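You operate a simulated robot arm through the tools that you are given. There is no shell and no other tool.

Carry out the task below with a simulated two-armed robot. There is one attempt and no reset: what you move stays moved.

JOB
Lay the 0.10 mm plate on the blue mat and lock its drawer again.
Fine: it is in the grey bench drawer: free the latch, shut the drawer, then turn the latch back. Leave the other plate.

It is judged by the outcome, as a careful person would: the job done as asked, and still so three seconds after it is handed in. It fails if anything else is knocked over, pushed out of place, dropped, spilled or broken.

ROBOT AND FRAMES
Two 6-joint arms with fingered hands on one trunk that stands fixed in place. Base frame: the origin is at the foot of the trunk, x ahead of it, y to its left, z up. Lengths are in cm, angles in degrees, forces in N, time in s.
The left shoulder is at [2, 15.7, 82.9], the right one opposite. With the tool pointing down near the work surface each hand reaches from about 40 to 84 cm from the base axis, measured 20 degrees to its own side. Payload 4.1 kg a hand.
The TCP of each hand is the grasp point between the finger pads, 3.3 cm short of the fingertips. In the tool frame z runs along the fingers and y along their closing line. The gripper opens to 11.2 cm; its body begins 3.9 cm behind the TCP. The gripper is a hand of 4 fingers: y runs from the thumb to the fingers, the wrist lies at [-1.6, -11.8, -20] in the tool frame.
Orientation is told as [roll, pitch, yaw] about the base's x, y, z axes, in that order, counted from this pose: with the fingers straight down and the wrist toward the robot, the tool's x, y and z point along [0, 1, 0], [1, 0, 0] and [0, 0, -1] of the base frame.

CONTROLS
- The arms move only by the tool drive_tool. It takes "left_plan", "right_plan" or both (then of equal length, played together; a hand with none holds still); each is a list of rows, each a list of 6 numbers: the shift along the tool's x, y, z in cm, then the turn, a rotation vector about the tool's x, y, z in degrees. In form: [[x, y, z, ax, ay, az], ...]. A call has 1 to 20 rows; each row is the pose to reach, as a shift and turn from the pose commanded when the call began, along the tool's axes at that moment. Each row takes 0.2 s and may step no farther than 5 cm and 8.6 degrees from the row before; otherwise, the whole call is refused. Where a pose cannot be reached the arm comes as near as it can. A force on the tool above 90 N (or 10 N above the force at the start of the call, whichever is more), or a blocked arm, ends the call early, and 0.2 s more pass. In this call time passes only in rows, and 0.2 s behind the last. It gives the time, the measured TCP pose, the force on the tool (base axes), the opening and the grip force at its end, in the units of the frame above (readings bear some noise), with the torque about the TCP (base axes, N m) and any sound that the robot's microphone picked up.
- Cameras (640 x 400 px; columns grow to the right, rows downward): "scene" is now at [5.04, 2.52, 145.22]; the picture's right is [0.31, -0.95, 0.00], its down [-0.64, -0.21, -0.74] and it looks along [0.71, 0.23, -0.67] (base axes); focal length 338 px, centre (320, 200). "left" rides on the left gripper at [-6.6, -8.9, -13] in its tool frame; the picture's right is [-0.79, -0.29, 0.54], its down [0.55, -0.71, 0.44] and it looks along [0.26, 0.64, 0.72] (tool axes); focal length 247 px, centre (320, 200). "right" rides on the right gripper at [6.6, -8.9, -13] in its tool frame; the picture's right is [-0.79, 0.29, -0.54], its down [-0.55, -0.71, 0.44] and it looks along [-0.26, 0.64, 0.72] (tool axes); focal length 247 px, centre (320, 200). There is no depth. A picture from a camera that has moved, and an enlarged one, comes with that camera's place and axes in the base frame and with its lens.
- snapshot(camera): a new picture of that camera. It takes no simulated time.
- set_fingers(index, middle, ring, thumb_bend, thumb_turn, hand): sets how far each is bent, from 0 (flat) to 100 (curled in); at 30 the hand is open as for a grip, at 70 the pads meet at the TCP. One left out holds its place. A second passes; each finger stops where it meets its share of the squeeze, and holds until it gets a number again. It is the only way to open and close the hand. It gives what a move gives, with no picture; readings hold the bend of each and the force on the fingers (four entries, about 0 where the hand has none), thumb and palm. thumb_turn goes from beside the hand (0) to across from the fingers (100), as for a grip.
- turn_head(pan, tilt): turns the head with the scene camera to pan (to the left, within 86 degrees either way) and tilt (down, from -29 to 69), counted from straight ahead of the robot. It gives what a move gives.
- close_up(camera, box): a new picture of the part [left, top, right, bottom] of that camera's present view, enlarged. It takes no simulated time.
- job_done(): hands the job in; it is judged then, once.

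Places have to be worked out from the pictures, the camera data and where the tool is seen. Open the grippers and draw the arms clear of the work before you hand the job in, unless the task says otherwise.

The tools are called after "Request:" by a JSON object that holds its "name" and its "arguments". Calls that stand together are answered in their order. drive_tool: Moves the arms, as the interface text tells. Its arguments: {"type":"object","properties":{"left_plan":{"type":"array","items":{"type":"array","items":{"type":"number"}}},"right_plan":{"type":"array","items":{"type":"array","items":{"type":"number"}}}},"required":[]} The other tools are called the same way: set_fingers (index, middle, ring, thumb_bend, thumb_turn, hand) moves the fingers one by one; turn_head (pan, tilt) turns the head that bears the scene camera; snapshot (camera) takes a picture; close_up (camera, box) takes an enlarged picture of a part of a camera's view; job_done () hands the job in.

At the start:

```text
time_s: 0.0
left_ee_pos: [37.42, 36.33, 107.3]
left_orientation: [-0.1, -0.1, 20.2]
left_force: [-0.1, -0.8, 0.3]
left_ft_torque: [-0.01, -0.01, -0.02]
left_grip_width: 11.15
left_finger_force: 0.2
left_shape: jaw
left_bend: [30.0, 30.0, 30.0, 30.0, 98.0]
left_finger forces: [0.0, 0.0, 0.1, 0.0, 0.0, 0.0]
right_ee_pos: [52.25, 0.05, 105.34]
right_orientation: [0.0, 0.1, 20.3]
right_force: [-0.6, 0.1, -0.3]
right_ft_torque: [-0.02, -0.02, 0.0]
right_grip_width: 11.17
right_finger_force: 0.0
right_shape: jaw
right_bend: [30.0, 30.0, 30.0, 30.0, 98.0]
right_finger forces: [0.0, 0.0, 0.0, 0.1, 0.0, 0.1]
head pan, tilt (commanded): [17.8, 42.2]
```

scene: 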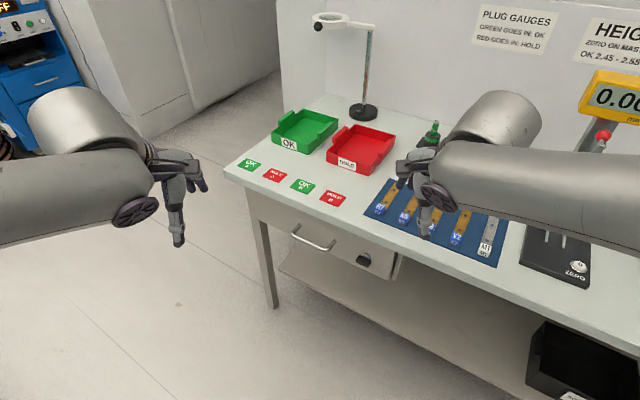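
right: 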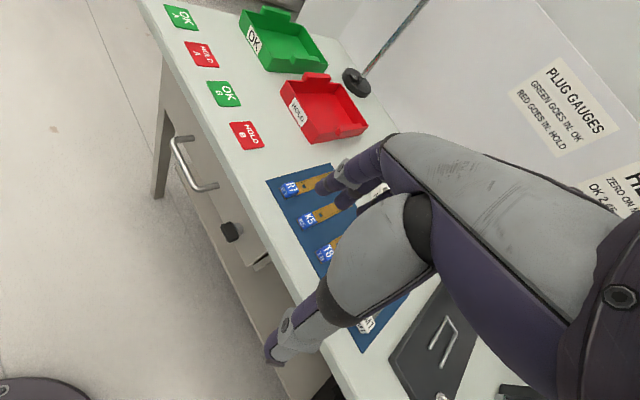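
left: 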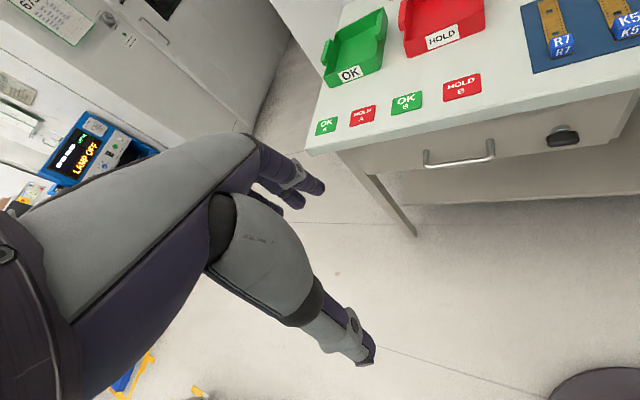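

The opening views show a bench with a grey drawer (bar handle and a dark latch knob) and a blue mat with gauges on it. I'll look closer at the drawer and the mat before moving anything.

Request:
{"name": "close_up", "arguments": {"camera": "scene", "box": [220, 150, 420, 290]}}

Request:
{"name": "close_up", "arguments": {"camera": "scene", "box": [360, 100, 560, 280]}}

Request:
{"name": "close_up", "arguments": {"camera": "left", "box": [380, 60, 640, 220]}}

Request:
{"name": "close_up", "arguments": {"camera": "right", "box": [150, 120, 350, 280]}}

```text
2.86 times, centred on (320, 220) of scene
camera zoom: at [5.04, 2.52, 145.22], right [0.31, -0.95, 0.0], down [-0.64, -0.21, -0.74], along [0.71, 0.23, -0.67], focal length 967 px, centre (320, 143)
```

zoom: 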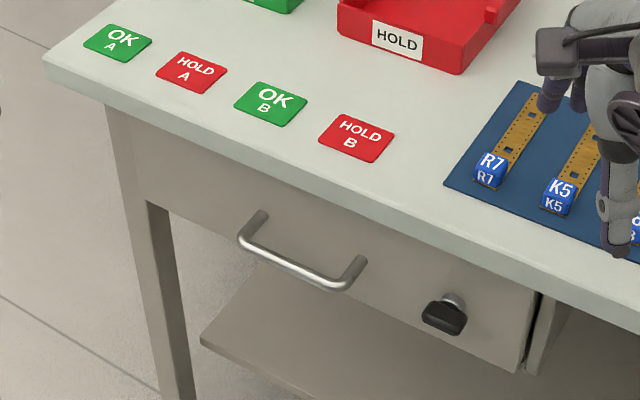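

```text
2.22 times, centred on (460, 190) of scene
camera zoom: at [5.04, 2.52, 145.22], right [0.31, -0.95, 0.0], down [-0.64, -0.21, -0.74], along [0.71, 0.23, -0.67], focal length 752 px, centre (9, 222)
```

zoom: 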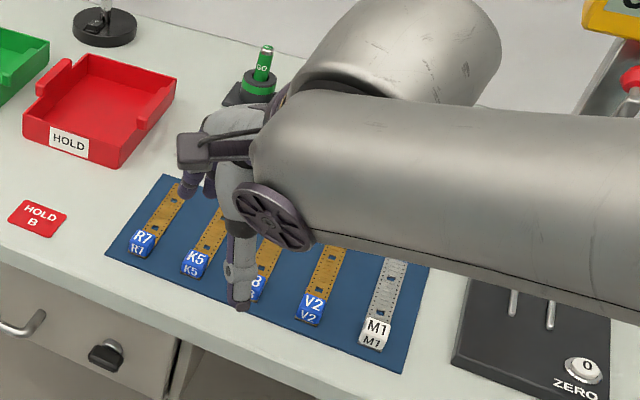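

```text
2.46 times, centred on (510, 140) of left
camera zoom: at [31.33, 27.21, 120.25], right [0.01, -0.84, -0.54], down [-0.86, 0.27, -0.44], along [0.51, 0.46, -0.72], focal length 608 px, centre (-148, 348)
```

zoom: 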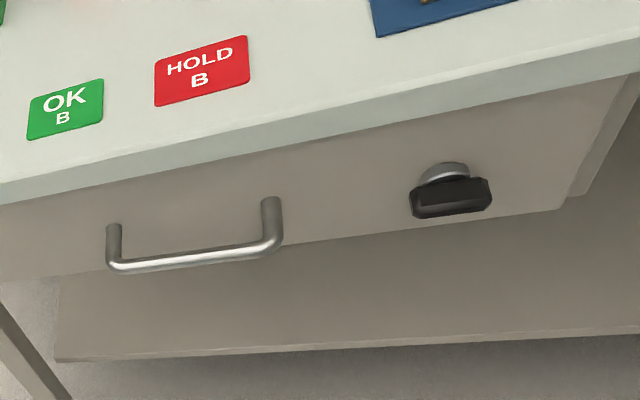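

```text
2.50 times, centred on (250, 200) of right
camera zoom: at [41.67, 3.11, 118.53], right [0.54, -0.64, 0.54], down [-0.48, -0.76, -0.44], along [0.69, -0.02, -0.72], focal length 617 px, centre (495, 200)
```

zoom: 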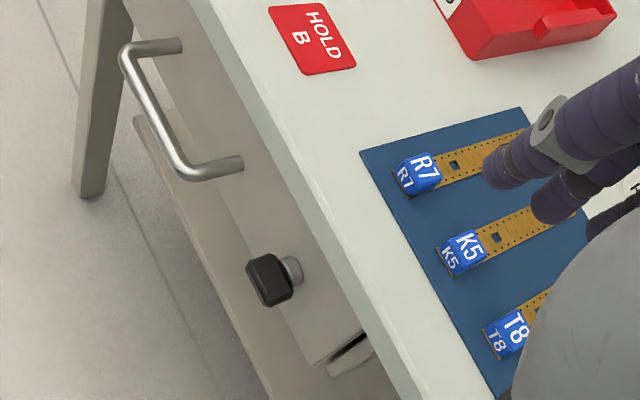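

The knob triangulates to about (62.5, 8.8, 72) and the bench top to z≈82.5. I'll turn the head toward the drawer front to see it more squarely.

Request:
{"name": "turn_head", "arguments": {"pan": 12, "tilt": 52}}

Request:
{"name": "snapshot", "arguments": {"camera": "scene"}}

Request:
{"name": "close_up", "arguments": {"camera": "scene", "box": [220, 100, 420, 240]}}

```text
time_s: 0.7
left_ee_pos: [37.36, 36.57, 107.25]
left_orientation: [0.0, 0.1, 20.2]
left_force: [0.1, -0.1, -0.3]
left_ft_torque: [0.01, 0.01, 0.01]
left_grip_width: 11.13
left_finger_force: 0.1
left_shape: jaw
left_bend: [30.0, 30.0, 30.0, 30.0, 98.0]
left_finger forces: [0.0, 0.1, 0.0, 0.0, 0.0, 0.0]
right_ee_pos: [52.22, 0.01, 105.47]
right_orientation: [0.0, 0.0, 20.3]
right_force: [-0.2, 0.5, 0.3]
right_ft_torque: [-0.02, 0.0, -0.01]
right_grip_width: 11.13
right_finger_force: 0.1
right_shape: jaw
right_bend: [30.0, 30.0, 30.0, 30.0, 98.0]
right_finger forces: [0.0, 0.0, 0.0, 0.1, 0.0, 0.1]
head pan, tilt (commanded): [12.0, 52.0]
```

```text
taken
camera scene: at [4.44, 1.52, 143.87], right [0.21, -0.98, 0.0], down [-0.77, -0.16, -0.62], along [0.6, 0.13, -0.79], focal length 338 px, centre (320, 200)
```

scene: 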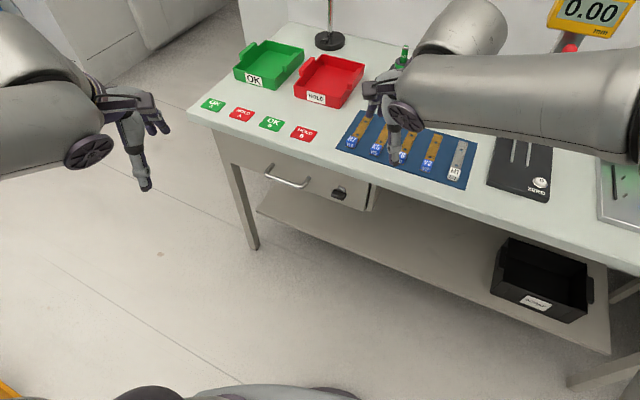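

```text
2.86 times, centred on (320, 170) of scene
camera zoom: at [4.44, 1.52, 143.87], right [0.21, -0.98, 0.0], down [-0.77, -0.16, -0.62], along [0.6, 0.13, -0.79], focal length 967 px, centre (320, 286)
```

zoom: 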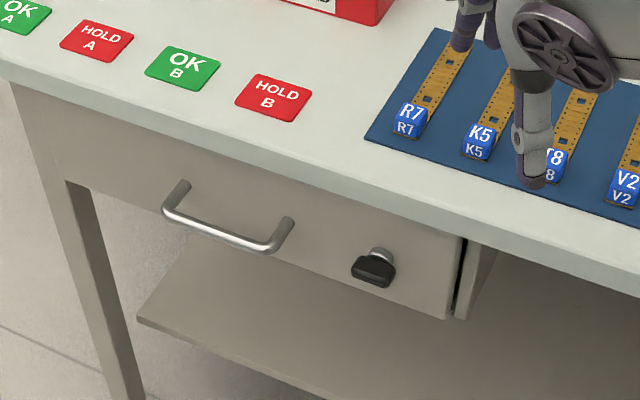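

The latch knob is a horizontal bar at about (62.4, 8.7, 72), and the handle bar runs from about (66, 30.6) to (64, 19), also near z=71. I'll pull the right arm out of the way to the right and bring the left hand in front of the drawer so its camera can look at the front.

Request:
{"name": "drive_tool", "arguments": {"left_plan": [[-2.23, 0.53, 1.17, 0, 0, 5.37], [-4.47, 1.06, 2.33, 0, 0, 10.73], [-6.7, 1.59, 3.5, 0, 0, 16.1], [-8.93, 2.11, 4.67, 0, 0, 21.5], [-11.17, 2.64, 5.83, 0, 0, 26.8], [-13.4, 3.17, 7.0, 0, 0, 32.2]], "right_plan": [[-3.5, -2.53, 0, 0, 0, 0], [-7, -5.07, 0, 0, 0, 0], [-10.5, -7.6, 0, 0, 0, 0], [-14, -10.13, 0, 0, 0, 0], [-17.5, -12.67, 0, 0, 0, 0], [-21, -15.2, 0, 0, 0, 0]]}}

Request:
{"name": "snapshot", "arguments": {"camera": "scene"}}

Request:
{"name": "snapshot", "arguments": {"camera": "left"}}

```text
time_s: 2.1
left_ee_pos: [44.94, 24.89, 100.34]
left_orientation: [-0.1, 0.0, -12.0]
left_force: [0.2, 0.2, -0.8]
left_ft_torque: [-0.02, -0.01, 0.05]
left_grip_width: 11.16
left_finger_force: 0.0
left_shape: jaw
left_bend: [30.0, 30.0, 30.0, 30.0, 98.0]
left_finger forces: [0.0, 0.0, 0.1, 0.0, 0.1, 0.0]
right_ee_pos: [44.96, -24.81, 105.48]
right_orientation: [0.0, 0.0, 20.2]
right_force: [-0.5, -0.6, 0.4]
right_ft_torque: [-0.05, 0.0, 0.01]
right_grip_width: 11.15
right_finger_force: 0.1
right_shape: jaw
right_bend: [30.0, 30.0, 30.0, 30.0, 98.0]
right_finger forces: [0.0, 0.1, 0.0, 0.0, 0.0, 0.0]
head pan, tilt (commanded): [12.0, 52.0]
```

```text
taken
camera scene: at [4.42, 1.57, 143.86], right [0.21, -0.98, 0.0], down [-0.77, -0.16, -0.62], along [0.6, 0.13, -0.79], focal length 338 px, centre (320, 200)
```

scene: 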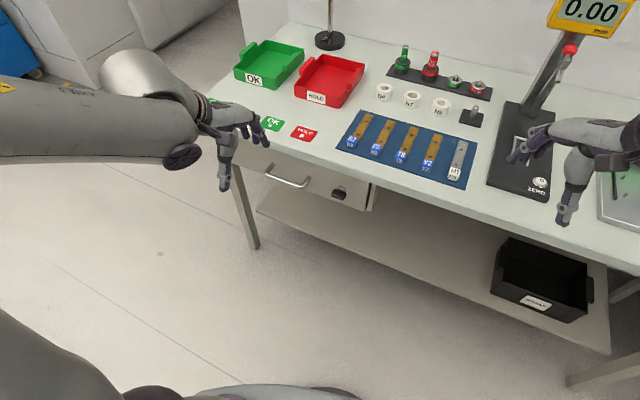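

```text
taken
camera left: at [34.85, 20.34, 113.37], right [-0.45, -0.72, -0.54], down [-0.58, 0.69, -0.44], along [0.68, 0.12, -0.72], focal length 247 px, centre (320, 200)
```

left: 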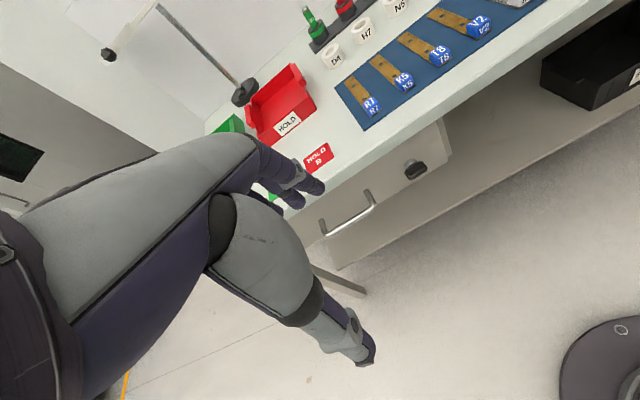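

Both arms moved as commanded and the mat and drawer are now unobstructed. I'll take close-ups to fix the bench geometry and the latch state.

Request:
{"name": "close_up", "arguments": {"camera": "scene", "box": [320, 130, 400, 220]}}

Request:
{"name": "close_up", "arguments": {"camera": "scene", "box": [320, 80, 500, 200]}}

Request:
{"name": "close_up", "arguments": {"camera": "left", "box": [300, 120, 480, 240]}}

```text
4.44 times, centred on (360, 175) of scene
camera zoom: at [4.42, 1.57, 143.86], right [0.21, -0.98, 0.0], down [-0.77, -0.16, -0.62], along [0.6, 0.13, -0.79], focal length 1504 px, centre (142, 311)
```

zoom: 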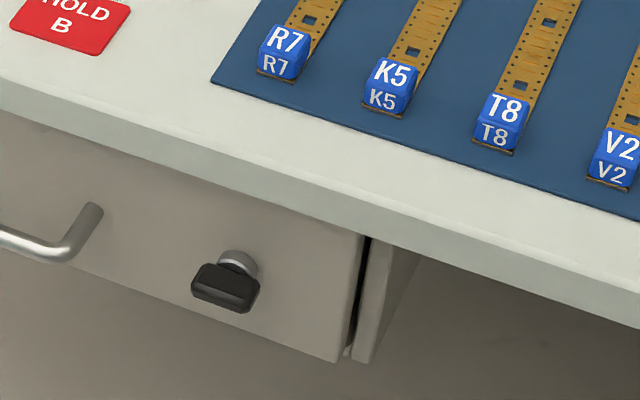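

```text
3.33 times, centred on (410, 140) of scene
camera zoom: at [4.42, 1.57, 143.86], right [0.21, -0.98, 0.0], down [-0.77, -0.16, -0.62], along [0.6, 0.13, -0.79], focal length 1128 px, centre (20, 400)
```

zoom: 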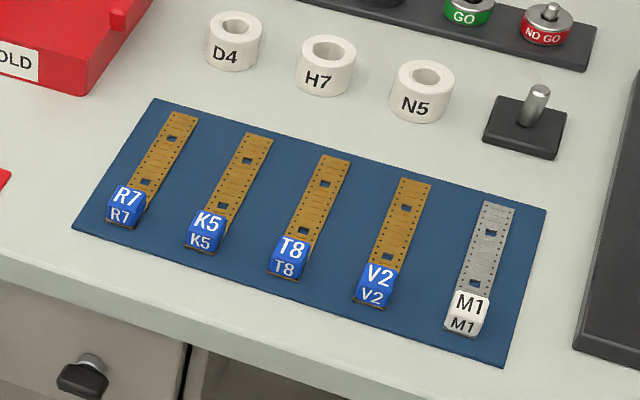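

```text
3.33 times, centred on (390, 180) of left
camera zoom: at [34.85, 20.34, 113.37], right [-0.45, -0.72, -0.54], down [-0.58, 0.69, -0.44], along [0.68, 0.12, -0.72], focal length 823 px, centre (87, 267)
```

zoom: 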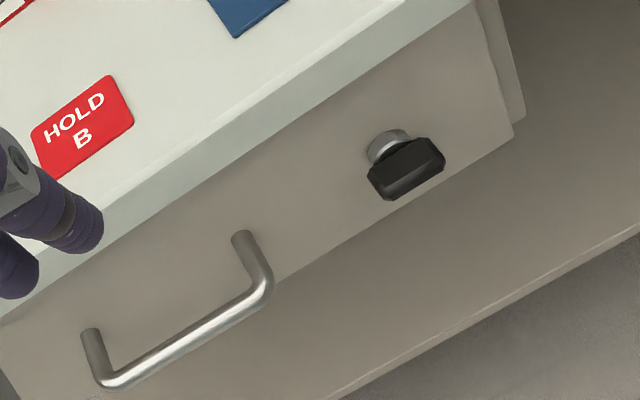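

The mat's corners give a consistent bench yaw of about -13.1°, which puts the knob's black bar at about (62.7, 8.6, 71) and the bench-top edge overhanging the drawer face. I'll bring the left hand down in front of the knob in stages, tilting the fingers forward.

Request:
{"name": "drive_tool", "arguments": {"left_plan": [[-1.0, 0.8, 2.4, -7.5, 0, 0], [-2.0, 1.6, 4.9, -15, 0, 0], [-3.0, 2.4, 7.3, -22.5, 0, 0], [-4.0, 3.2, 9.8, -30, 0, 0], [-5.0, 4.0, 12.2, -37.5, 0, 0], [-6.0, 4.8, 14.6, -45, 0, 0]]}}

Request:
{"name": "snapshot", "arguments": {"camera": "left"}}

Request:
{"name": "snapshot", "arguments": {"camera": "scene"}}

```text
time_s: 3.5
left_ee_pos: [51.17, 17.84, 85.05]
left_orientation: [-0.1, -45.0, -11.9]
left_force: [-0.2, 0.6, 0.4]
left_ft_torque: [-0.01, 0.0, -0.04]
left_grip_width: 11.2
left_finger_force: 0.0
left_shape: jaw
left_bend: [30.0, 30.0, 30.0, 30.0, 98.0]
left_finger forces: [0.0, 0.1, 0.0, 0.1, 0.0, 0.0]
left hand out of reach, approached as far as the arm can: row 1, 2, 4, 5, 6
right_ee_pos: [45.0, -24.83, 105.53]
right_orientation: [0.0, -0.1, 20.3]
right_force: [-1.1, 0.7, 0.1]
right_ft_torque: [0.01, 0.0, 0.02]
right_grip_width: 11.18
right_finger_force: 0.0
right_shape: jaw
right_bend: [30.0, 30.0, 30.0, 30.0, 98.0]
right_finger forces: [0.0, 0.0, 0.1, 0.1, 0.0, 0.1]
head pan, tilt (commanded): [12.0, 52.0]
```

```text
taken
camera left: at [34.57, 14.61, 88.02], right [0.01, -0.81, -0.58], down [-0.08, 0.58, -0.81], along [1.0, 0.05, -0.06], focal length 247 px, centre (320, 200)
```

left: 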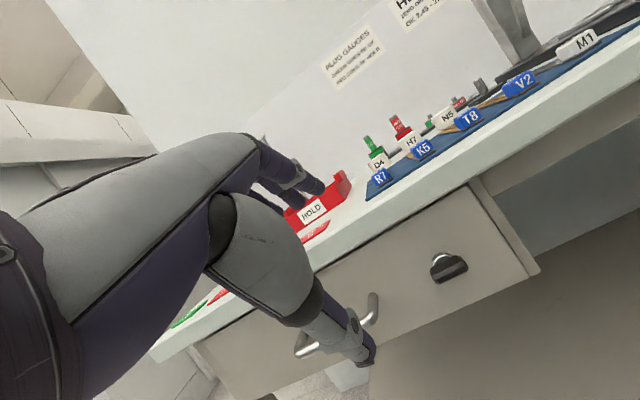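

```text
taken
camera scene: at [4.38, 1.53, 143.86], right [0.21, -0.98, 0.0], down [-0.77, -0.16, -0.62], along [0.6, 0.13, -0.79], focal length 338 px, centre (320, 200)
```

scene: 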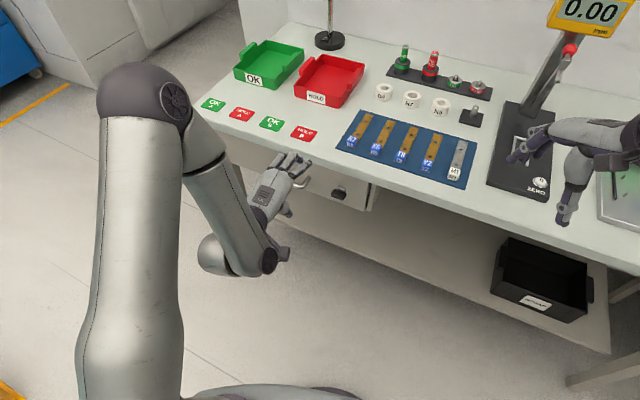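

The arm came close, though the measured TCP (51.2, 17.8, 85) shows it near its inner reach limit. The left camera now sees the drawer front nearly face-on, so I'll enlarge the latch.

Request:
{"name": "close_up", "arguments": {"camera": "left", "box": [330, 160, 560, 340]}}

Request:
{"name": "close_up", "arguments": {"camera": "left", "box": [410, 230, 500, 300]}}

```text
2.22 times, centred on (445, 250) of left
camera zoom: at [34.57, 14.61, 88.02], right [0.01, -0.81, -0.58], down [-0.08, 0.58, -0.81], along [1.0, 0.05, -0.06], focal length 549 px, centre (42, 89)
```

zoom: 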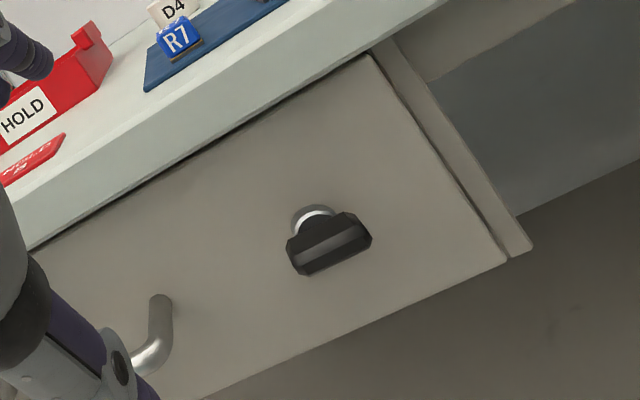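

```text
5.71 times, centred on (455, 265) of left
camera zoom: at [34.57, 14.61, 88.02], right [0.01, -0.81, -0.58], down [-0.08, 0.58, -0.81], along [1.0, 0.05, -0.06], focal length 1411 px, centre (-451, -171)
```

zoom: 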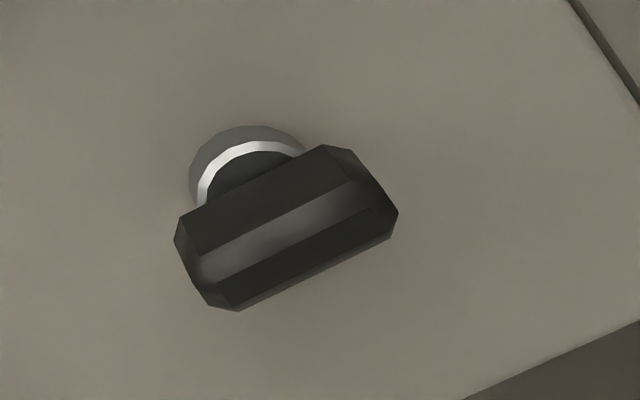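

The latch bar is about 4 cm long and 2 cm thick, at (63.0, 8.6, 70.8), about 2.7 cm out from the drawer face. I'll level the left hand so its fingers point straight at the knob, with roughly a 9 cm standoff.

Request:
{"name": "drive_tool", "arguments": {"left_plan": [[-1.0, -0.93, 2.54, -7.5, 0, 0], [-2.0, -1.87, 5.08, -15, 0, 0], [-3.0, -2.8, 7.6, -22.5, 0, 0], [-4.0, -3.73, 10.2, -30, 0, 0], [-5.0, -4.67, 12.7, -37.5, 0, 0], [-5.95, -5.6, 15.25, -45, 0, 0]]}}

Request:
{"name": "snapshot", "arguments": {"camera": "left"}}

Request:
{"name": "snapshot", "arguments": {"camera": "scene"}}

```text
time_s: 4.6
left_ee_pos: [61.31, 14.46, 75.72]
left_orientation: [-2.8, -76.4, -9.3]
left_force: [-46.8, 6.2, 16.1]
left_ft_torque: [-0.44, -3.4, 0.9]
left_grip_width: 11.17
left_finger_force: 0.0
left_shape: jaw
left_bend: [24.0, 28.0, 30.0, 30.0, 98.0]
left_finger forces: [10.4, 7.4, 32.5, 0.0, 0.0, 0.0]
left hand out of reach, approached as far as the arm can: row 2, 3, 4, 5
right_ee_pos: [44.95, -24.74, 105.64]
right_orientation: [-0.1, -0.1, 20.3]
right_force: [0.2, -0.4, 1.0]
right_ft_torque: [-0.01, -0.01, -0.02]
right_grip_width: 11.19
right_finger_force: 0.1
right_shape: jaw
right_bend: [30.0, 30.0, 30.0, 30.0, 98.0]
right_finger forces: [0.0, 0.0, 0.0, 0.0, 0.1, 0.0]
head pan, tilt (commanded): [12.0, 52.0]
stopped in row 5 (left hand): the force on the tool passed its limit at 107 N (the readings are from after the stop); the commanded pose is now the measured one
```

```text
taken
camera left: at [45.47, 11.16, 70.22], right [0.28, -0.87, -0.4], down [0.36, 0.48, -0.8], along [0.89, 0.08, 0.45], focal length 247 px, centre (320, 200)
```

left: 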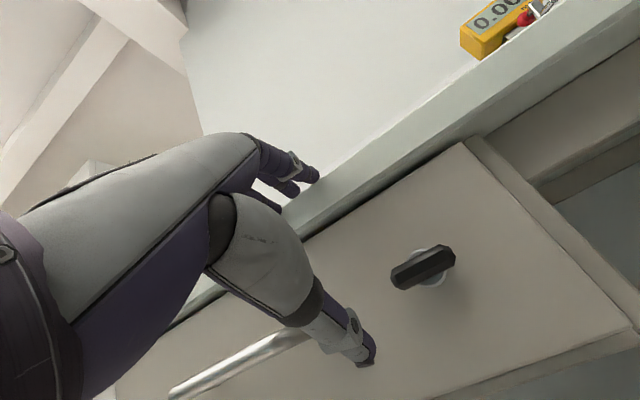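

```text
taken
camera scene: at [4.21, 1.56, 143.87], right [0.21, -0.98, 0.0], down [-0.77, -0.16, -0.62], along [0.6, 0.13, -0.79], focal length 338 px, centre (320, 200)
```

scene: 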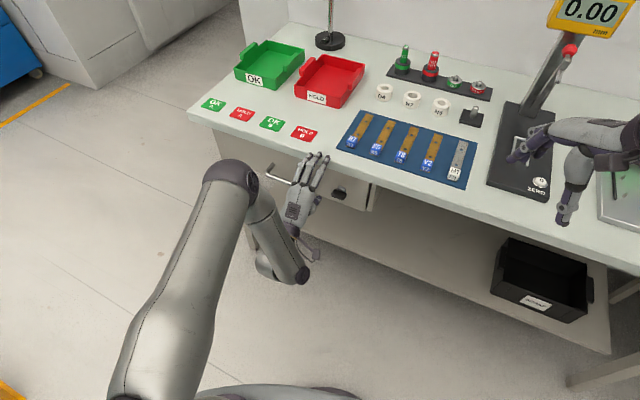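

The arm couldn't hold the interpolated poses and drifted forward, so its fingers pressed the bench's front edge; nothing on the bench looks displaced. I'll back the left hand straight off and return it to the earlier tilted pose.

Request:
{"name": "drive_tool", "arguments": {"left_plan": [[0, -0.7, -2.9, 4, 0, 0], [0.4, 0.05, -6.2, 10, 0, 0], [0.9, 2.0, -8.7, 18, 0, 0], [1.3, 4.4, -10.8, 25, 0, 0], [1.7, 6.6, -12.4, 31, 0, 0]]}}

Request:
{"name": "snapshot", "arguments": {"camera": "scene"}}

```text
time_s: 5.8
left_ee_pos: [51.59, 18.48, 84.79]
left_orientation: [-0.8, -44.6, -11.7]
left_force: [0.0, 0.1, -0.2]
left_ft_torque: [-0.01, -0.01, -0.01]
left_grip_width: 11.21
left_finger_force: 0.3
left_shape: jaw
left_bend: [30.0, 30.0, 30.0, 30.0, 98.0]
left_finger forces: [0.1, 0.1, 0.0, 0.0, 0.0, 0.0]
left hand out of reach, approached as far as the arm can: row 1, 2
right_ee_pos: [45.07, -24.76, 105.51]
right_orientation: [0.0, 0.0, 20.3]
right_force: [0.6, 0.0, -0.2]
right_ft_torque: [0.01, 0.03, -0.01]
right_grip_width: 11.19
right_finger_force: 0.0
right_shape: jaw
right_bend: [30.0, 30.0, 30.0, 30.0, 98.0]
right_finger forces: [0.1, 0.0, 0.0, 0.1, 0.0, 0.0]
head pan, tilt (commanded): [12.0, 52.0]
```

```text
taken
camera scene: at [4.48, 1.53, 143.86], right [0.21, -0.98, 0.0], down [-0.77, -0.16, -0.62], along [0.6, 0.13, -0.79], focal length 338 px, centre (320, 200)
```

scene: 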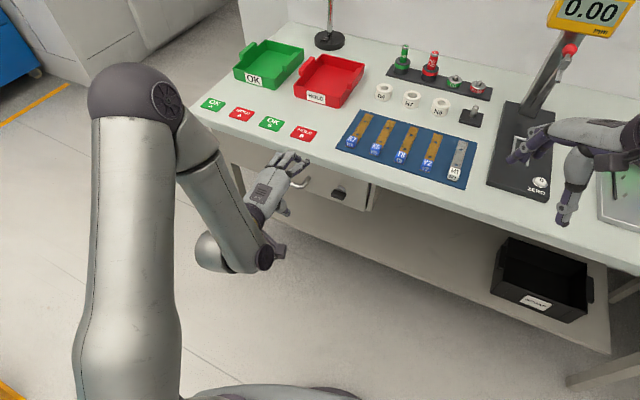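

The left hand is free again at (51.6, 18.5, 84.8) and nothing has shifted. I'll park it up and to the left, and bring over the right arm, which has more room to fold for the latch.

Request:
{"name": "drive_tool", "arguments": {"left_plan": [[2.2, 0, -3.14, 5, 0, 0], [4.4, 0, -6.29, 10, 0, 0], [6.6, 0, -9.43, 15, 0, 0], [8.8, 0, -12.58, 20, 0, 0], [11.0, 0, -15.72, 25, 0, 0], [13.2, 0, -18.87, 30, 0, 0], [15.4, 0, -22.0, 35, 0, 0], [17.6, 0, -25.2, 40, 0, 0], [19.8, 0, -28.3, 45, 0, 0]], "right_plan": [[3.38, 1.36, 0.61, 0, 0, 3.7], [6.77, 2.72, 1.22, 0, 0, 7.4], [10.15, 4.09, 1.83, 0, 0, 11.1], [13.53, 5.45, 2.44, 0, 0, 14.8], [16.92, 6.81, 3.06, 0, 0, 18.5], [20.3, 8.17, 3.67, 0, 0, 22.2], [23.7, 9.54, 4.28, 0, 0, 25.9], [27.1, 10.9, 4.89, 0, 0, 29.6], [30.45, 12.26, 5.5, 0, 0, 33.3]]}}

Request:
{"name": "snapshot", "arguments": {"camera": "scene"}}

Request:
{"name": "snapshot", "arguments": {"camera": "right"}}

```text
time_s: 7.8
left_ee_pos: [36.46, 42.09, 104.69]
left_orientation: [-0.7, 0.4, -12.1]
left_force: [0.4, -1.2, 0.0]
left_ft_torque: [0.03, 0.02, 0.03]
left_grip_width: 11.21
left_finger_force: 0.0
left_shape: jaw
left_bend: [30.0, 30.0, 30.0, 30.0, 98.0]
left_finger forces: [0.0, 0.0, 0.0, 0.0, 0.0, 0.0]
left hand out of reach, approached as far as the arm can: row 1, 2, 3
right_ee_pos: [45.93, 8.0, 100.07]
right_orientation: [0.0, 0.1, -13.2]
right_force: [0.2, -0.7, 0.1]
right_ft_torque: [0.06, 0.0, 0.02]
right_grip_width: 11.15
right_finger_force: 0.1
right_shape: jaw
right_bend: [30.0, 30.0, 30.0, 30.0, 98.0]
right_finger forces: [0.0, 0.1, 0.1, 0.0, 0.0, 0.0]
head pan, tilt (commanded): [12.0, 52.0]
```

```text
taken
camera scene: at [4.44, 1.46, 143.86], right [0.21, -0.98, 0.0], down [-0.77, -0.16, -0.62], along [0.6, 0.13, -0.79], focal length 338 px, centre (320, 200)
```

scene: 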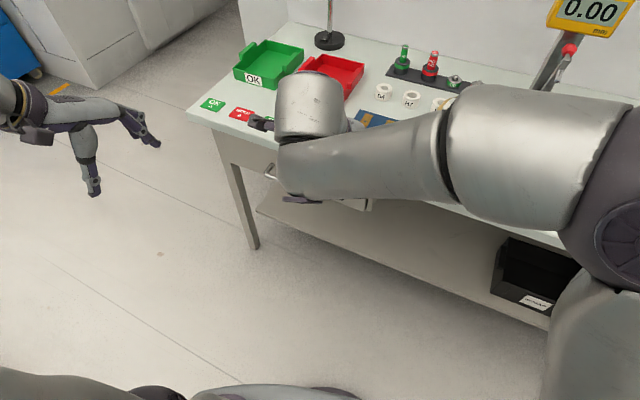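

```text
taken
camera right: at [38.9, 16.44, 113.21], right [0.1, -0.84, 0.54], down [-0.82, -0.38, -0.44], along [0.57, -0.4, -0.72], focal length 247 px, centre (320, 200)
```

right: 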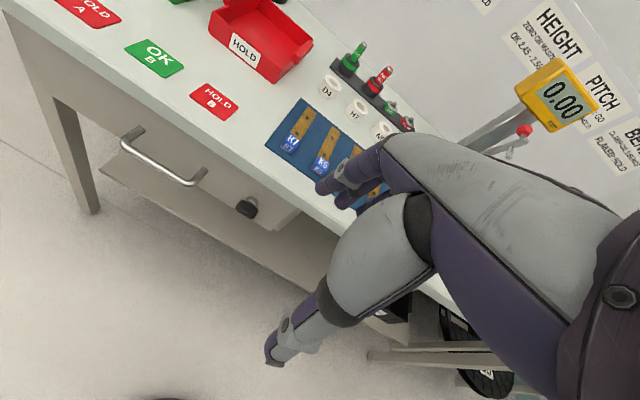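

The right hand is at (45.9, 8.0, 100) with its yaw matched to the bench. I'll lower it halfway while tilting the fingers forward, then check reach before continuing.

Request:
{"name": "drive_tool", "arguments": {"right_plan": [[0.56, 0.4, 3.6, -7.5, 0, 0], [1.12, 0.8, 7.2, -15, 0, 0], [1.7, 1.3, 10.9, -22.5, 0, 0], [2.24, 2.0, 14.5, -30, 0, 0]]}}

Request:
{"name": "snapshot", "arguments": {"camera": "scene"}}

Request:
{"name": "snapshot", "arguments": {"camera": "right"}}

```text
time_s: 8.8
left_ee_pos: [36.57, 42.08, 104.7]
left_orientation: [-0.5, 0.4, -12.2]
left_force: [-0.3, -0.4, -0.1]
left_ft_torque: [0.03, -0.04, 0.04]
left_grip_width: 11.19
left_finger_force: 0.1
left_shape: jaw
left_bend: [30.0, 30.0, 30.0, 30.0, 98.0]
left_finger forces: [0.1, 0.0, 0.1, 0.0, 0.0, 0.0]
right_ee_pos: [48.53, 9.71, 85.54]
right_orientation: [0.1, -30.1, -13.0]
right_force: [-0.5, 1.0, 0.0]
right_ft_torque: [0.03, -0.02, 0.0]
right_grip_width: 11.19
right_finger_force: 0.1
right_shape: jaw
right_bend: [30.0, 30.0, 30.0, 30.0, 98.0]
right_finger forces: [0.0, 0.0, 0.0, 0.0, 0.0, 0.0]
head pan, tilt (commanded): [12.0, 52.0]
```

```text
taken
camera scene: at [4.41, 1.49, 143.86], right [0.21, -0.98, 0.0], down [-0.77, -0.16, -0.62], along [0.6, 0.13, -0.79], focal length 338 px, centre (320, 200)
```

scene: 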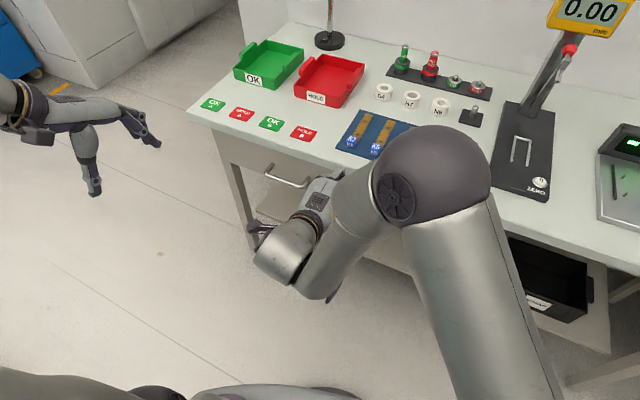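

```text
taken
camera right: at [36.11, 19.38, 92.4], right [-0.2, -0.77, 0.61], down [-0.51, -0.45, -0.73], along [0.84, -0.46, -0.3], focal length 247 px, centre (320, 200)
```

right: 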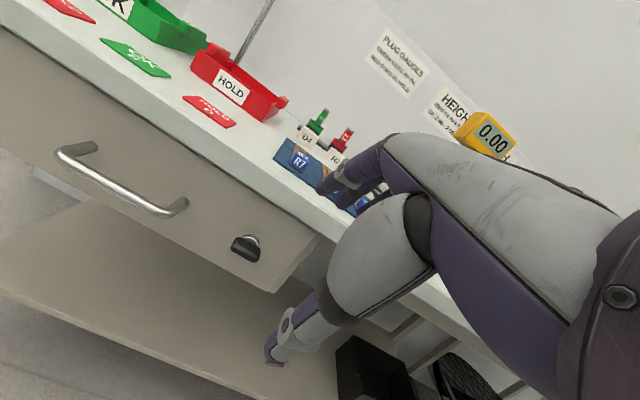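

Reach is fine so far, with the elbow high and clear of the bench. I'll go on down to z≈71 and a -60° pitch, still about 11 cm short of the knob.

Request:
{"name": "drive_tool", "arguments": {"right_plan": [[0.55, -1.18, 3.5, -7.5, 0, 0], [1.1, -2.37, 7.0, -15, 0, 0], [1.65, -3.55, 10.5, -22.5, 0, 0], [2.2, -4.74, 14.0, -30, 0, 0]]}}

Request:
{"name": "snapshot", "arguments": {"camera": "scene"}}

Request:
{"name": "snapshot", "arguments": {"camera": "right"}}

```text
time_s: 9.8
left_ee_pos: [36.51, 42.1, 104.68]
left_orientation: [-0.5, 0.2, -12.1]
left_force: [-0.4, 0.7, 0.3]
left_ft_torque: [-0.01, 0.0, -0.01]
left_grip_width: 11.2
left_finger_force: 0.0
left_shape: jaw
left_bend: [30.0, 30.0, 30.0, 30.0, 98.0]
left_finger forces: [0.0, 0.0, 0.0, 0.0, 0.1, 0.0]
right_ee_pos: [52.06, 11.42, 70.97]
right_orientation: [-0.4, -60.2, -12.6]
right_force: [-0.4, -0.3, -0.2]
right_ft_torque: [0.0, 0.04, -0.02]
right_grip_width: 11.2
right_finger_force: 0.1
right_shape: jaw
right_bend: [30.0, 30.0, 30.0, 30.0, 98.0]
right_finger forces: [0.0, 0.1, 0.1, 0.0, 0.0, 0.2]
right hand out of reach, approached as far as the arm can: row 2, 3, 4
head pan, tilt (commanded): [12.0, 52.0]
```

```text
taken
camera scene: at [4.42, 1.52, 143.86], right [0.21, -0.98, 0.0], down [-0.77, -0.16, -0.62], along [0.6, 0.13, -0.79], focal length 338 px, centre (320, 200)
```

scene: 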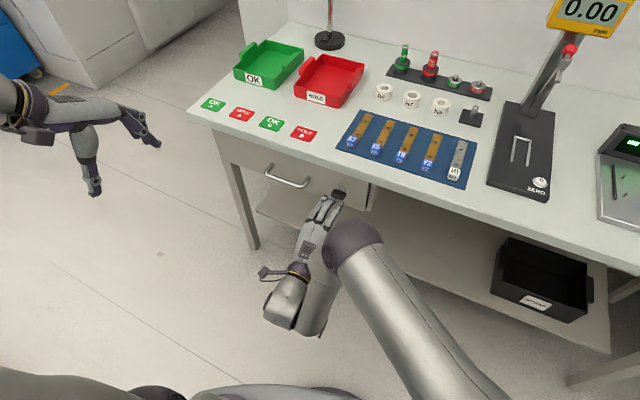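

```text
taken
camera right: at [38.31, 21.51, 69.73], right [-0.5, -0.7, 0.52], down [-0.1, -0.55, -0.83], along [0.86, -0.46, 0.2], focal length 247 px, centre (320, 200)
```

right: 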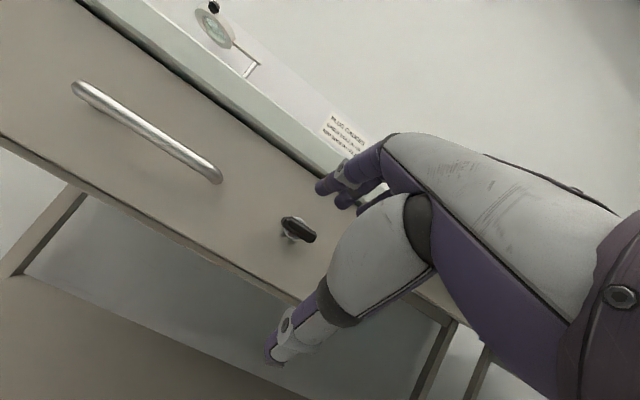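

The right hand sits at (52.1, 11.4, 71) with the knob lined up ahead of it between thumb and fingers. I'll narrow the hand first so the fingers fit under the bench overhang.

Request:
{"name": "set_fingers", "arguments": {"hand": "right", "index": 48, "middle": 48, "ring": 48, "thumb_bend": 48, "thumb_turn": 100}}

Request:
{"name": "snapshot", "arguments": {"camera": "right"}}

Request:
{"name": "close_up", "arguments": {"camera": "scene", "box": [240, 140, 420, 260]}}

```text
time_s: 10.8
left_ee_pos: [36.59, 42.21, 104.55]
left_orientation: [-0.5, 0.3, -12.2]
left_force: [-0.4, 0.2, 1.0]
left_ft_torque: [0.02, 0.0, 0.03]
left_grip_width: 11.17
left_finger_force: 0.1
left_shape: jaw
left_bend: [30.0, 30.0, 30.0, 30.0, 98.0]
left_finger forces: [0.1, 0.1, 0.0, 0.0, 0.0, 0.1]
right_ee_pos: [52.11, 11.55, 70.92]
right_orientation: [-0.6, -60.0, -12.5]
right_force: [1.0, -0.7, -0.6]
right_ft_torque: [-0.02, 0.03, -0.01]
right_grip_width: 6.39
right_finger_force: 0.0
right_shape: fingers
right_bend: [48.0, 48.0, 48.0, 48.0, 100.0]
right_finger forces: [0.0, 0.1, 0.0, 0.0, 0.1, 0.0]
head pan, tilt (commanded): [12.0, 52.0]
```

```text
taken
camera right: at [38.3, 21.5, 69.74], right [-0.49, -0.7, 0.52], down [-0.1, -0.55, -0.83], along [0.86, -0.46, 0.2], focal length 247 px, centre (320, 200)
```

right: 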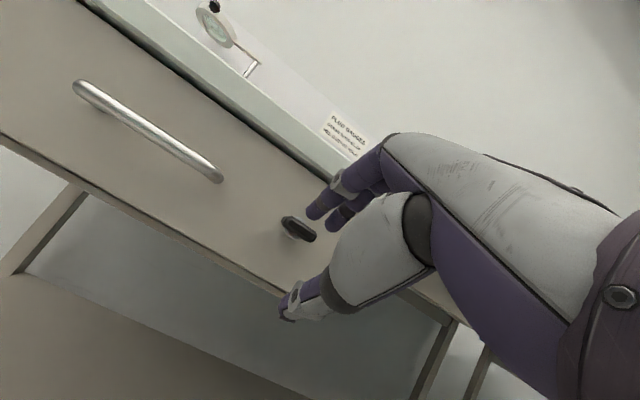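

```text
3.33 times, centred on (330, 200) of scene
camera zoom: at [4.44, 1.52, 143.86], right [0.21, -0.98, 0.0], down [-0.77, -0.16, -0.62], along [0.6, 0.13, -0.79], focal length 1128 px, centre (287, 200)
```

zoom: 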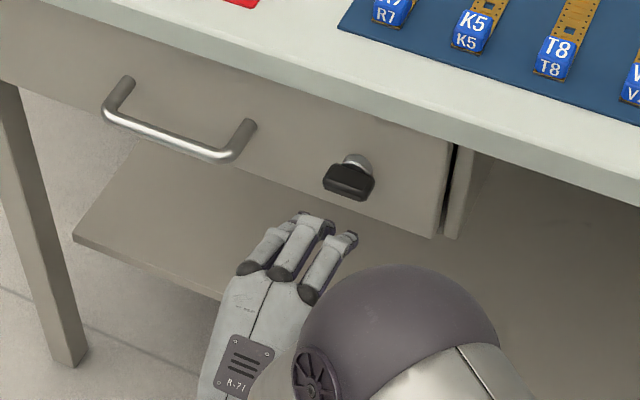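

The opening is 6.4 cm and the knob sits between the fingers and thumb. I'll advance about 6 cm and level the hand to about -75°, staying short of contact.

Request:
{"name": "drive_tool", "arguments": {"right_plan": [[-0.15, 1.9, 2.6, -7.5, 0, 0], [-0.3, 3.8, 5.2, -15, 0, 0]]}}

Request:
{"name": "snapshot", "arguments": {"camera": "right"}}

Request:
{"name": "close_up", "arguments": {"camera": "scene", "box": [240, 140, 420, 260]}}

```text
time_s: 11.4
left_ee_pos: [36.54, 42.14, 104.72]
left_orientation: [-0.5, 0.3, -12.2]
left_force: [-0.1, 0.1, -0.4]
left_ft_torque: [-0.03, -0.02, 0.01]
left_grip_width: 11.17
left_finger_force: 0.0
left_shape: jaw
left_bend: [30.0, 30.0, 30.0, 30.0, 98.0]
left_finger forces: [0.0, 0.0, 0.0, 0.0, 0.1, 0.0]
right_ee_pos: [59.28, 10.48, 71.42]
right_orientation: [-0.1, -75.0, -12.9]
right_force: [-0.7, -0.6, 0.6]
right_ft_torque: [-0.03, 0.01, 0.0]
right_grip_width: 6.36
right_finger_force: 0.0
right_shape: fingers
right_bend: [48.0, 48.0, 48.0, 48.0, 100.0]
right_finger forces: [0.1, 0.1, 0.0, 0.1, 0.1, 0.1]
right hand out of reach, approached as far as the arm can: row 1, 2
head pan, tilt (commanded): [12.0, 52.0]
```

```text
taken
camera right: at [46.37, 20.2, 66.24], right [-0.61, -0.67, 0.42], down [0.11, -0.59, -0.8], along [0.78, -0.45, 0.44], focal length 247 px, centre (320, 200)
```

right: 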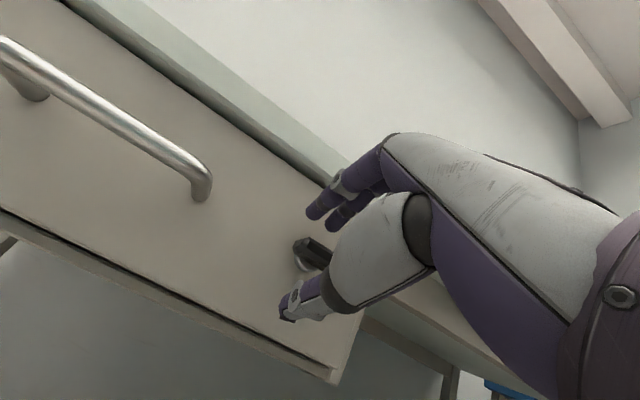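

```text
3.33 times, centred on (330, 200) of scene
camera zoom: at [4.41, 1.54, 143.86], right [0.21, -0.98, 0.0], down [-0.77, -0.16, -0.62], along [0.6, 0.13, -0.79], focal length 1128 px, centre (287, 200)
```

zoom: 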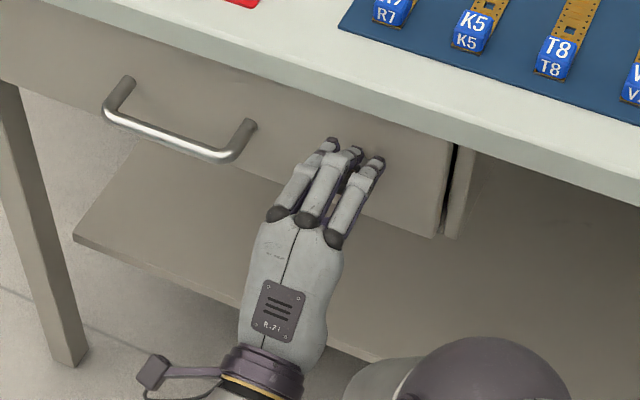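

The hand is at about p=55.4 along the drawer normal with its fingers above the knob and no contact, though it sits about 1 cm too far left. I'll step in a little to see how it tracks as it becomes properly reachable.

Request:
{"name": "drive_tool", "arguments": {"right_plan": [[0.15, 0.22, 1.23, 0, 0, 0], [0.3, 0.45, 2.46, 0, 0, 0]]}}

Request:
{"name": "snapshot", "arguments": {"camera": "right"}}

Request:
{"name": "close_up", "arguments": {"camera": "scene", "box": [290, 140, 390, 220]}}

```text
time_s: 12.0
left_ee_pos: [36.48, 42.07, 104.79]
left_orientation: [-0.4, 0.2, -12.2]
left_force: [-1.0, 0.3, 0.0]
left_ft_torque: [0.0, -0.01, 0.04]
left_grip_width: 11.21
left_finger_force: 0.0
left_shape: jaw
left_bend: [30.0, 30.0, 30.0, 30.0, 98.0]
left_finger forces: [0.0, 0.0, 0.0, 0.1, 0.1, 0.0]
right_ee_pos: [60.88, 10.83, 71.3]
right_orientation: [-0.8, -76.1, -11.3]
right_force: [-24.8, 0.8, 2.9]
right_ft_torque: [-0.04, -0.78, -0.28]
right_grip_width: 6.07
right_finger_force: 11.7
right_shape: fingers
right_bend: [50.0, 49.0, 48.0, 48.0, 100.0]
right_finger forces: [13.5, 9.9, 0.1, 0.0, 0.0, 0.0]
head pan, tilt (commanded): [12.0, 52.0]
stopped in row 2 (right hand): the force on the tool passed its limit at 100 N (the readings are from after the stop); the commanded pose is now the measured one
```

```text
taken
camera right: at [47.84, 20.31, 65.87], right [-0.61, -0.68, 0.41], down [0.13, -0.6, -0.79], along [0.78, -0.43, 0.45], focal length 247 px, centre (320, 200)
```

right: 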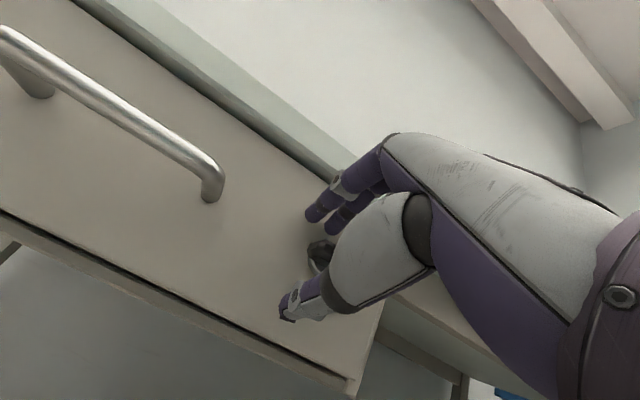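

```text
5.00 times, centred on (340, 180) of scene
camera zoom: at [4.33, 1.52, 143.86], right [0.21, -0.98, 0.0], down [-0.77, -0.16, -0.62], along [0.6, 0.13, -0.79], focal length 1692 px, centre (220, 300)
```

zoom: 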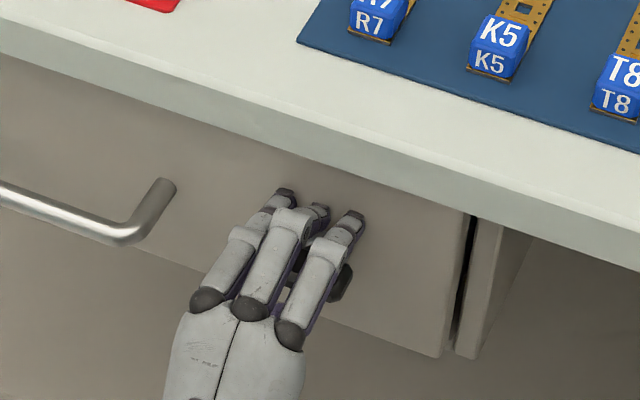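

The fingertips touched the drawer face: at 48 bend they reach about 5 cm past the TCP, and the hand is about 1.7 cm too far left of the knob. I'll back off 1 cm, shift right and square the yaw.

Request:
{"name": "drive_tool", "arguments": {"right_plan": [[-0.5, -0.24, -1.0, 0, -0.6, 0.1], [-1.7, -0.24, -1.0, 0, -1.75, 0.4]]}}

Request:
{"name": "set_fingers", "arguments": {"hand": "right", "index": 57, "middle": 57, "ring": 57, "thumb_bend": 57}}

Request:
{"name": "close_up", "arguments": {"camera": "scene", "box": [290, 140, 390, 220]}}

Request:
{"name": "close_up", "arguments": {"camera": "right", "box": [240, 140, 440, 340]}}

```text
time_s: 12.6
left_ee_pos: [36.61, 42.07, 104.69]
left_orientation: [-0.5, 0.3, -12.3]
left_force: [-0.3, 0.2, -0.1]
left_ft_torque: [-0.01, 0.0, -0.04]
left_grip_width: 11.18
left_finger_force: 0.1
left_shape: jaw
left_bend: [30.0, 30.0, 30.0, 30.0, 98.0]
left_finger forces: [0.0, 0.0, 0.1, 0.0, 0.0, 0.0]
right_ee_pos: [60.12, 9.36, 71.33]
right_orientation: [-0.6, -76.0, -13.5]
right_force: [1.0, 0.2, -0.6]
right_ft_torque: [0.03, -0.03, -0.01]
right_grip_width: 6.34
right_finger_force: 0.0
right_shape: fingers
right_bend: [48.0, 48.0, 48.0, 48.0, 100.0]
right_finger forces: [0.0, 0.0, 0.1, 0.0, 0.1, 0.0]
right hand out of reach, approached as far as the arm can: row 2
head pan, tilt (commanded): [12.0, 52.0]
```

```text
time_s: 13.6
left_ee_pos: [36.61, 42.05, 104.57]
left_orientation: [-0.4, 0.3, -12.2]
left_force: [0.4, -0.2, 0.0]
left_ft_torque: [0.0, 0.03, 0.0]
left_grip_width: 11.21
left_finger_force: 0.1
left_shape: jaw
left_bend: [30.0, 30.0, 30.0, 30.0, 98.0]
left_finger forces: [0.0, 0.1, 0.1, 0.0, 0.1, 0.0]
right_ee_pos: [60.08, 9.34, 71.27]
right_orientation: [-0.6, -76.0, -13.5]
right_force: [-0.8, -0.5, 0.8]
right_ft_torque: [0.01, 0.03, -0.01]
right_grip_width: 4.14
right_finger_force: 0.1
right_shape: fingers
right_bend: [56.0, 56.0, 56.0, 56.0, 100.0]
right_finger forces: [0.0, 0.1, 0.1, 0.0, 0.0, 0.0]
head pan, tilt (commanded): [12.0, 52.0]
```

```text
5.00 times, centred on (340, 180) of scene
camera zoom: at [4.44, 1.52, 143.86], right [0.21, -0.98, 0.0], down [-0.77, -0.16, -0.62], along [0.6, 0.13, -0.79], focal length 1692 px, centre (220, 300)
```

zoom: 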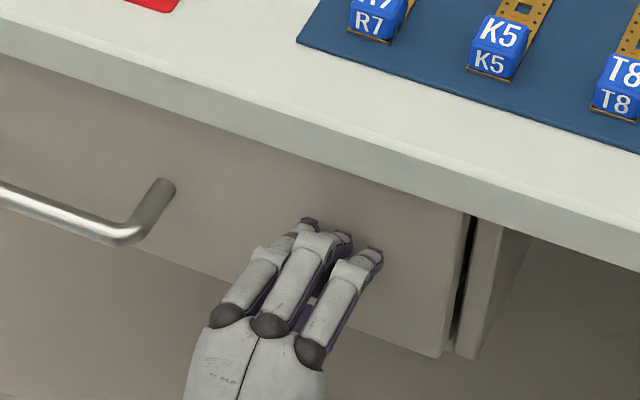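

```text
2.00 times, centred on (340, 240) of right
camera zoom: at [47.37, 19.38, 65.88], right [-0.63, -0.66, 0.41], down [0.11, -0.6, -0.79], along [0.77, -0.46, 0.45], focal length 494 px, centre (280, 120)
```

zoom: 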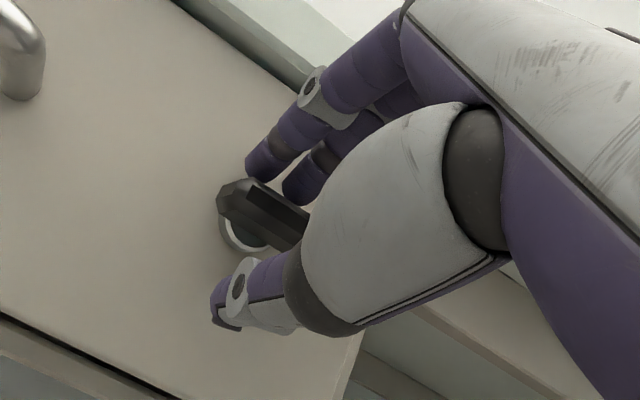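

The hand is centred on the knob now (q≈22.7) with the bar between the fingers above and the thumb below. I'll advance half a centimetre and close on it.

Request:
{"name": "drive_tool", "arguments": {"right_plan": [[0, 0.1, 0.5, 0, 0, 0]]}}

Request:
{"name": "set_fingers", "arguments": {"hand": "right", "index": 75, "middle": 75, "ring": 75, "thumb_bend": 75}}

Request:
{"name": "close_up", "arguments": {"camera": "right", "box": [240, 140, 440, 340]}}

Request:
{"name": "close_up", "arguments": {"camera": "scene", "box": [290, 140, 390, 220]}}

```text
time_s: 14.0
left_ee_pos: [36.65, 42.03, 104.66]
left_orientation: [-0.6, 0.3, -12.3]
left_force: [-0.2, -0.5, 0.6]
left_ft_torque: [0.01, 0.02, 0.04]
left_grip_width: 11.22
left_finger_force: 0.1
left_shape: jaw
left_bend: [30.0, 30.0, 30.0, 30.0, 98.0]
left_finger forces: [0.0, 0.0, 0.0, 0.0, 0.0, 0.0]
right_ee_pos: [60.49, 9.31, 71.19]
right_orientation: [-0.6, -75.9, -13.5]
right_force: [-1.0, 0.1, -0.4]
right_ft_torque: [0.03, 0.02, 0.01]
right_grip_width: 4.14
right_finger_force: 0.0
right_shape: fingers
right_bend: [56.0, 56.0, 56.0, 56.0, 100.0]
right_finger forces: [0.1, 0.0, 0.0, 0.0, 0.1, 0.0]
head pan, tilt (commanded): [12.0, 52.0]
```

```text
time_s: 15.0
left_ee_pos: [36.5, 42.02, 104.6]
left_orientation: [-0.5, 0.4, -12.3]
left_force: [0.6, 0.6, 0.5]
left_ft_torque: [-0.01, 0.0, 0.0]
left_grip_width: 11.19
left_finger_force: 0.1
left_shape: jaw
left_bend: [30.0, 30.0, 30.0, 30.0, 98.0]
left_finger forces: [0.0, 0.0, 0.1, 0.1, 0.1, 0.0]
right_ee_pos: [60.53, 9.32, 71.37]
right_orientation: [-0.5, -76.1, -13.8]
right_force: [2.6, -4.0, 15.5]
right_ft_torque: [-0.17, -0.55, -0.08]
right_grip_width: 1.64
right_finger_force: 14.9
right_shape: fingers
right_bend: [60.0, 63.0, 75.0, 70.0, 100.0]
right_finger forces: [10.6, 11.7, 0.0, 0.0, 7.0, 0.0]
head pan, tilt (commanded): [12.0, 52.0]
```

```text
2.00 times, centred on (340, 240) of right
camera zoom: at [47.88, 19.24, 65.95], right [-0.63, -0.66, 0.41], down [0.11, -0.6, -0.79], along [0.77, -0.46, 0.45], focal length 494 px, centre (280, 120)
```

zoom: 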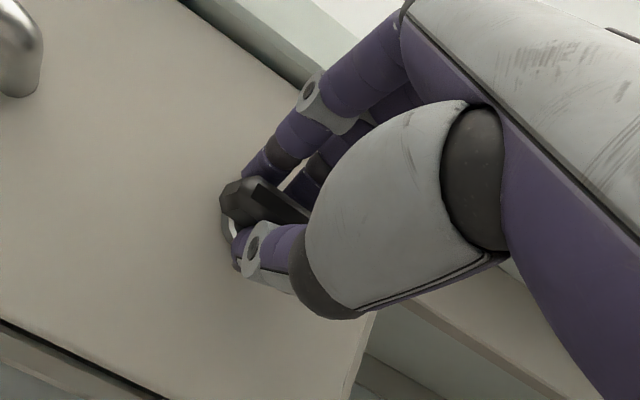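

```text
5.00 times, centred on (340, 180) of scene
camera zoom: at [4.4, 1.51, 143.86], right [0.21, -0.98, 0.0], down [-0.77, -0.16, -0.62], along [0.6, 0.13, -0.79], focal length 1692 px, centre (220, 300)
```

zoom: 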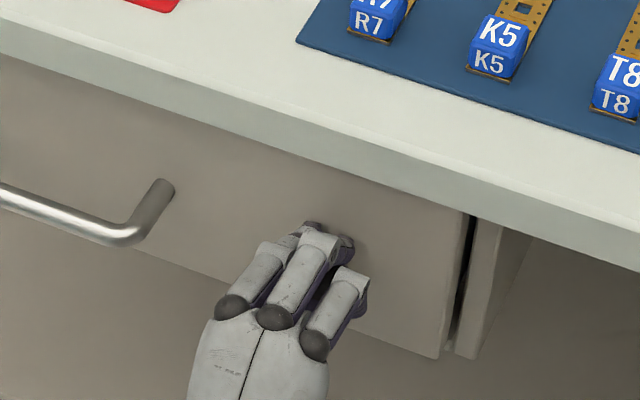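

Index and middle fingers press the bar from above with the thumb below, so the knob is held. I'll try a small clockwise turn about the knob axis and read the torque.

Request:
{"name": "drive_tool", "arguments": {"right_plan": [[0, 0, 0, 0, 1.0, 3.9], [0, 0, 0, 0, 2.0, 7.8]]}}

Request:
{"name": "close_up", "arguments": {"camera": "right", "box": [240, 140, 440, 340]}}

```text
time_s: 15.6
left_ee_pos: [36.6, 42.21, 104.77]
left_orientation: [-0.7, 0.3, -12.2]
left_force: [1.0, -0.5, 0.5]
left_ft_torque: [-0.04, -0.01, -0.03]
left_grip_width: 11.2
left_finger_force: 0.0
left_shape: jaw
left_bend: [30.0, 30.0, 30.0, 30.0, 98.0]
left_finger forces: [0.0, 0.0, 0.1, 0.0, 0.0, 0.0]
right_ee_pos: [60.61, 9.26, 71.29]
right_orientation: [30.3, -74.0, -43.4]
right_force: [-0.2, -5.5, 17.1]
right_ft_torque: [-0.23, -0.62, -0.2]
right_grip_width: 1.66
right_finger_force: 15.3
right_shape: fingers
right_bend: [60.0, 62.0, 75.0, 70.0, 100.0]
right_finger forces: [11.3, 13.1, 0.0, 0.1, 6.5, 0.0]
head pan, tilt (commanded): [12.0, 52.0]
```

```text
2.00 times, centred on (340, 240) of right
camera zoom: at [48.04, 19.91, 66.85], right [-0.65, -0.71, 0.29], down [0.14, -0.49, -0.86], along [0.75, -0.52, 0.41], focal length 494 px, centre (280, 120)
```

zoom: 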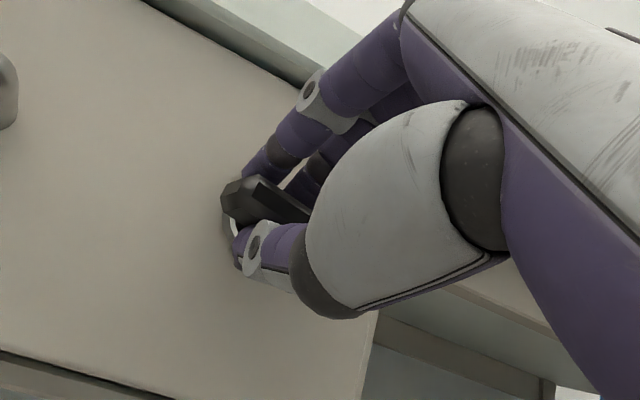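

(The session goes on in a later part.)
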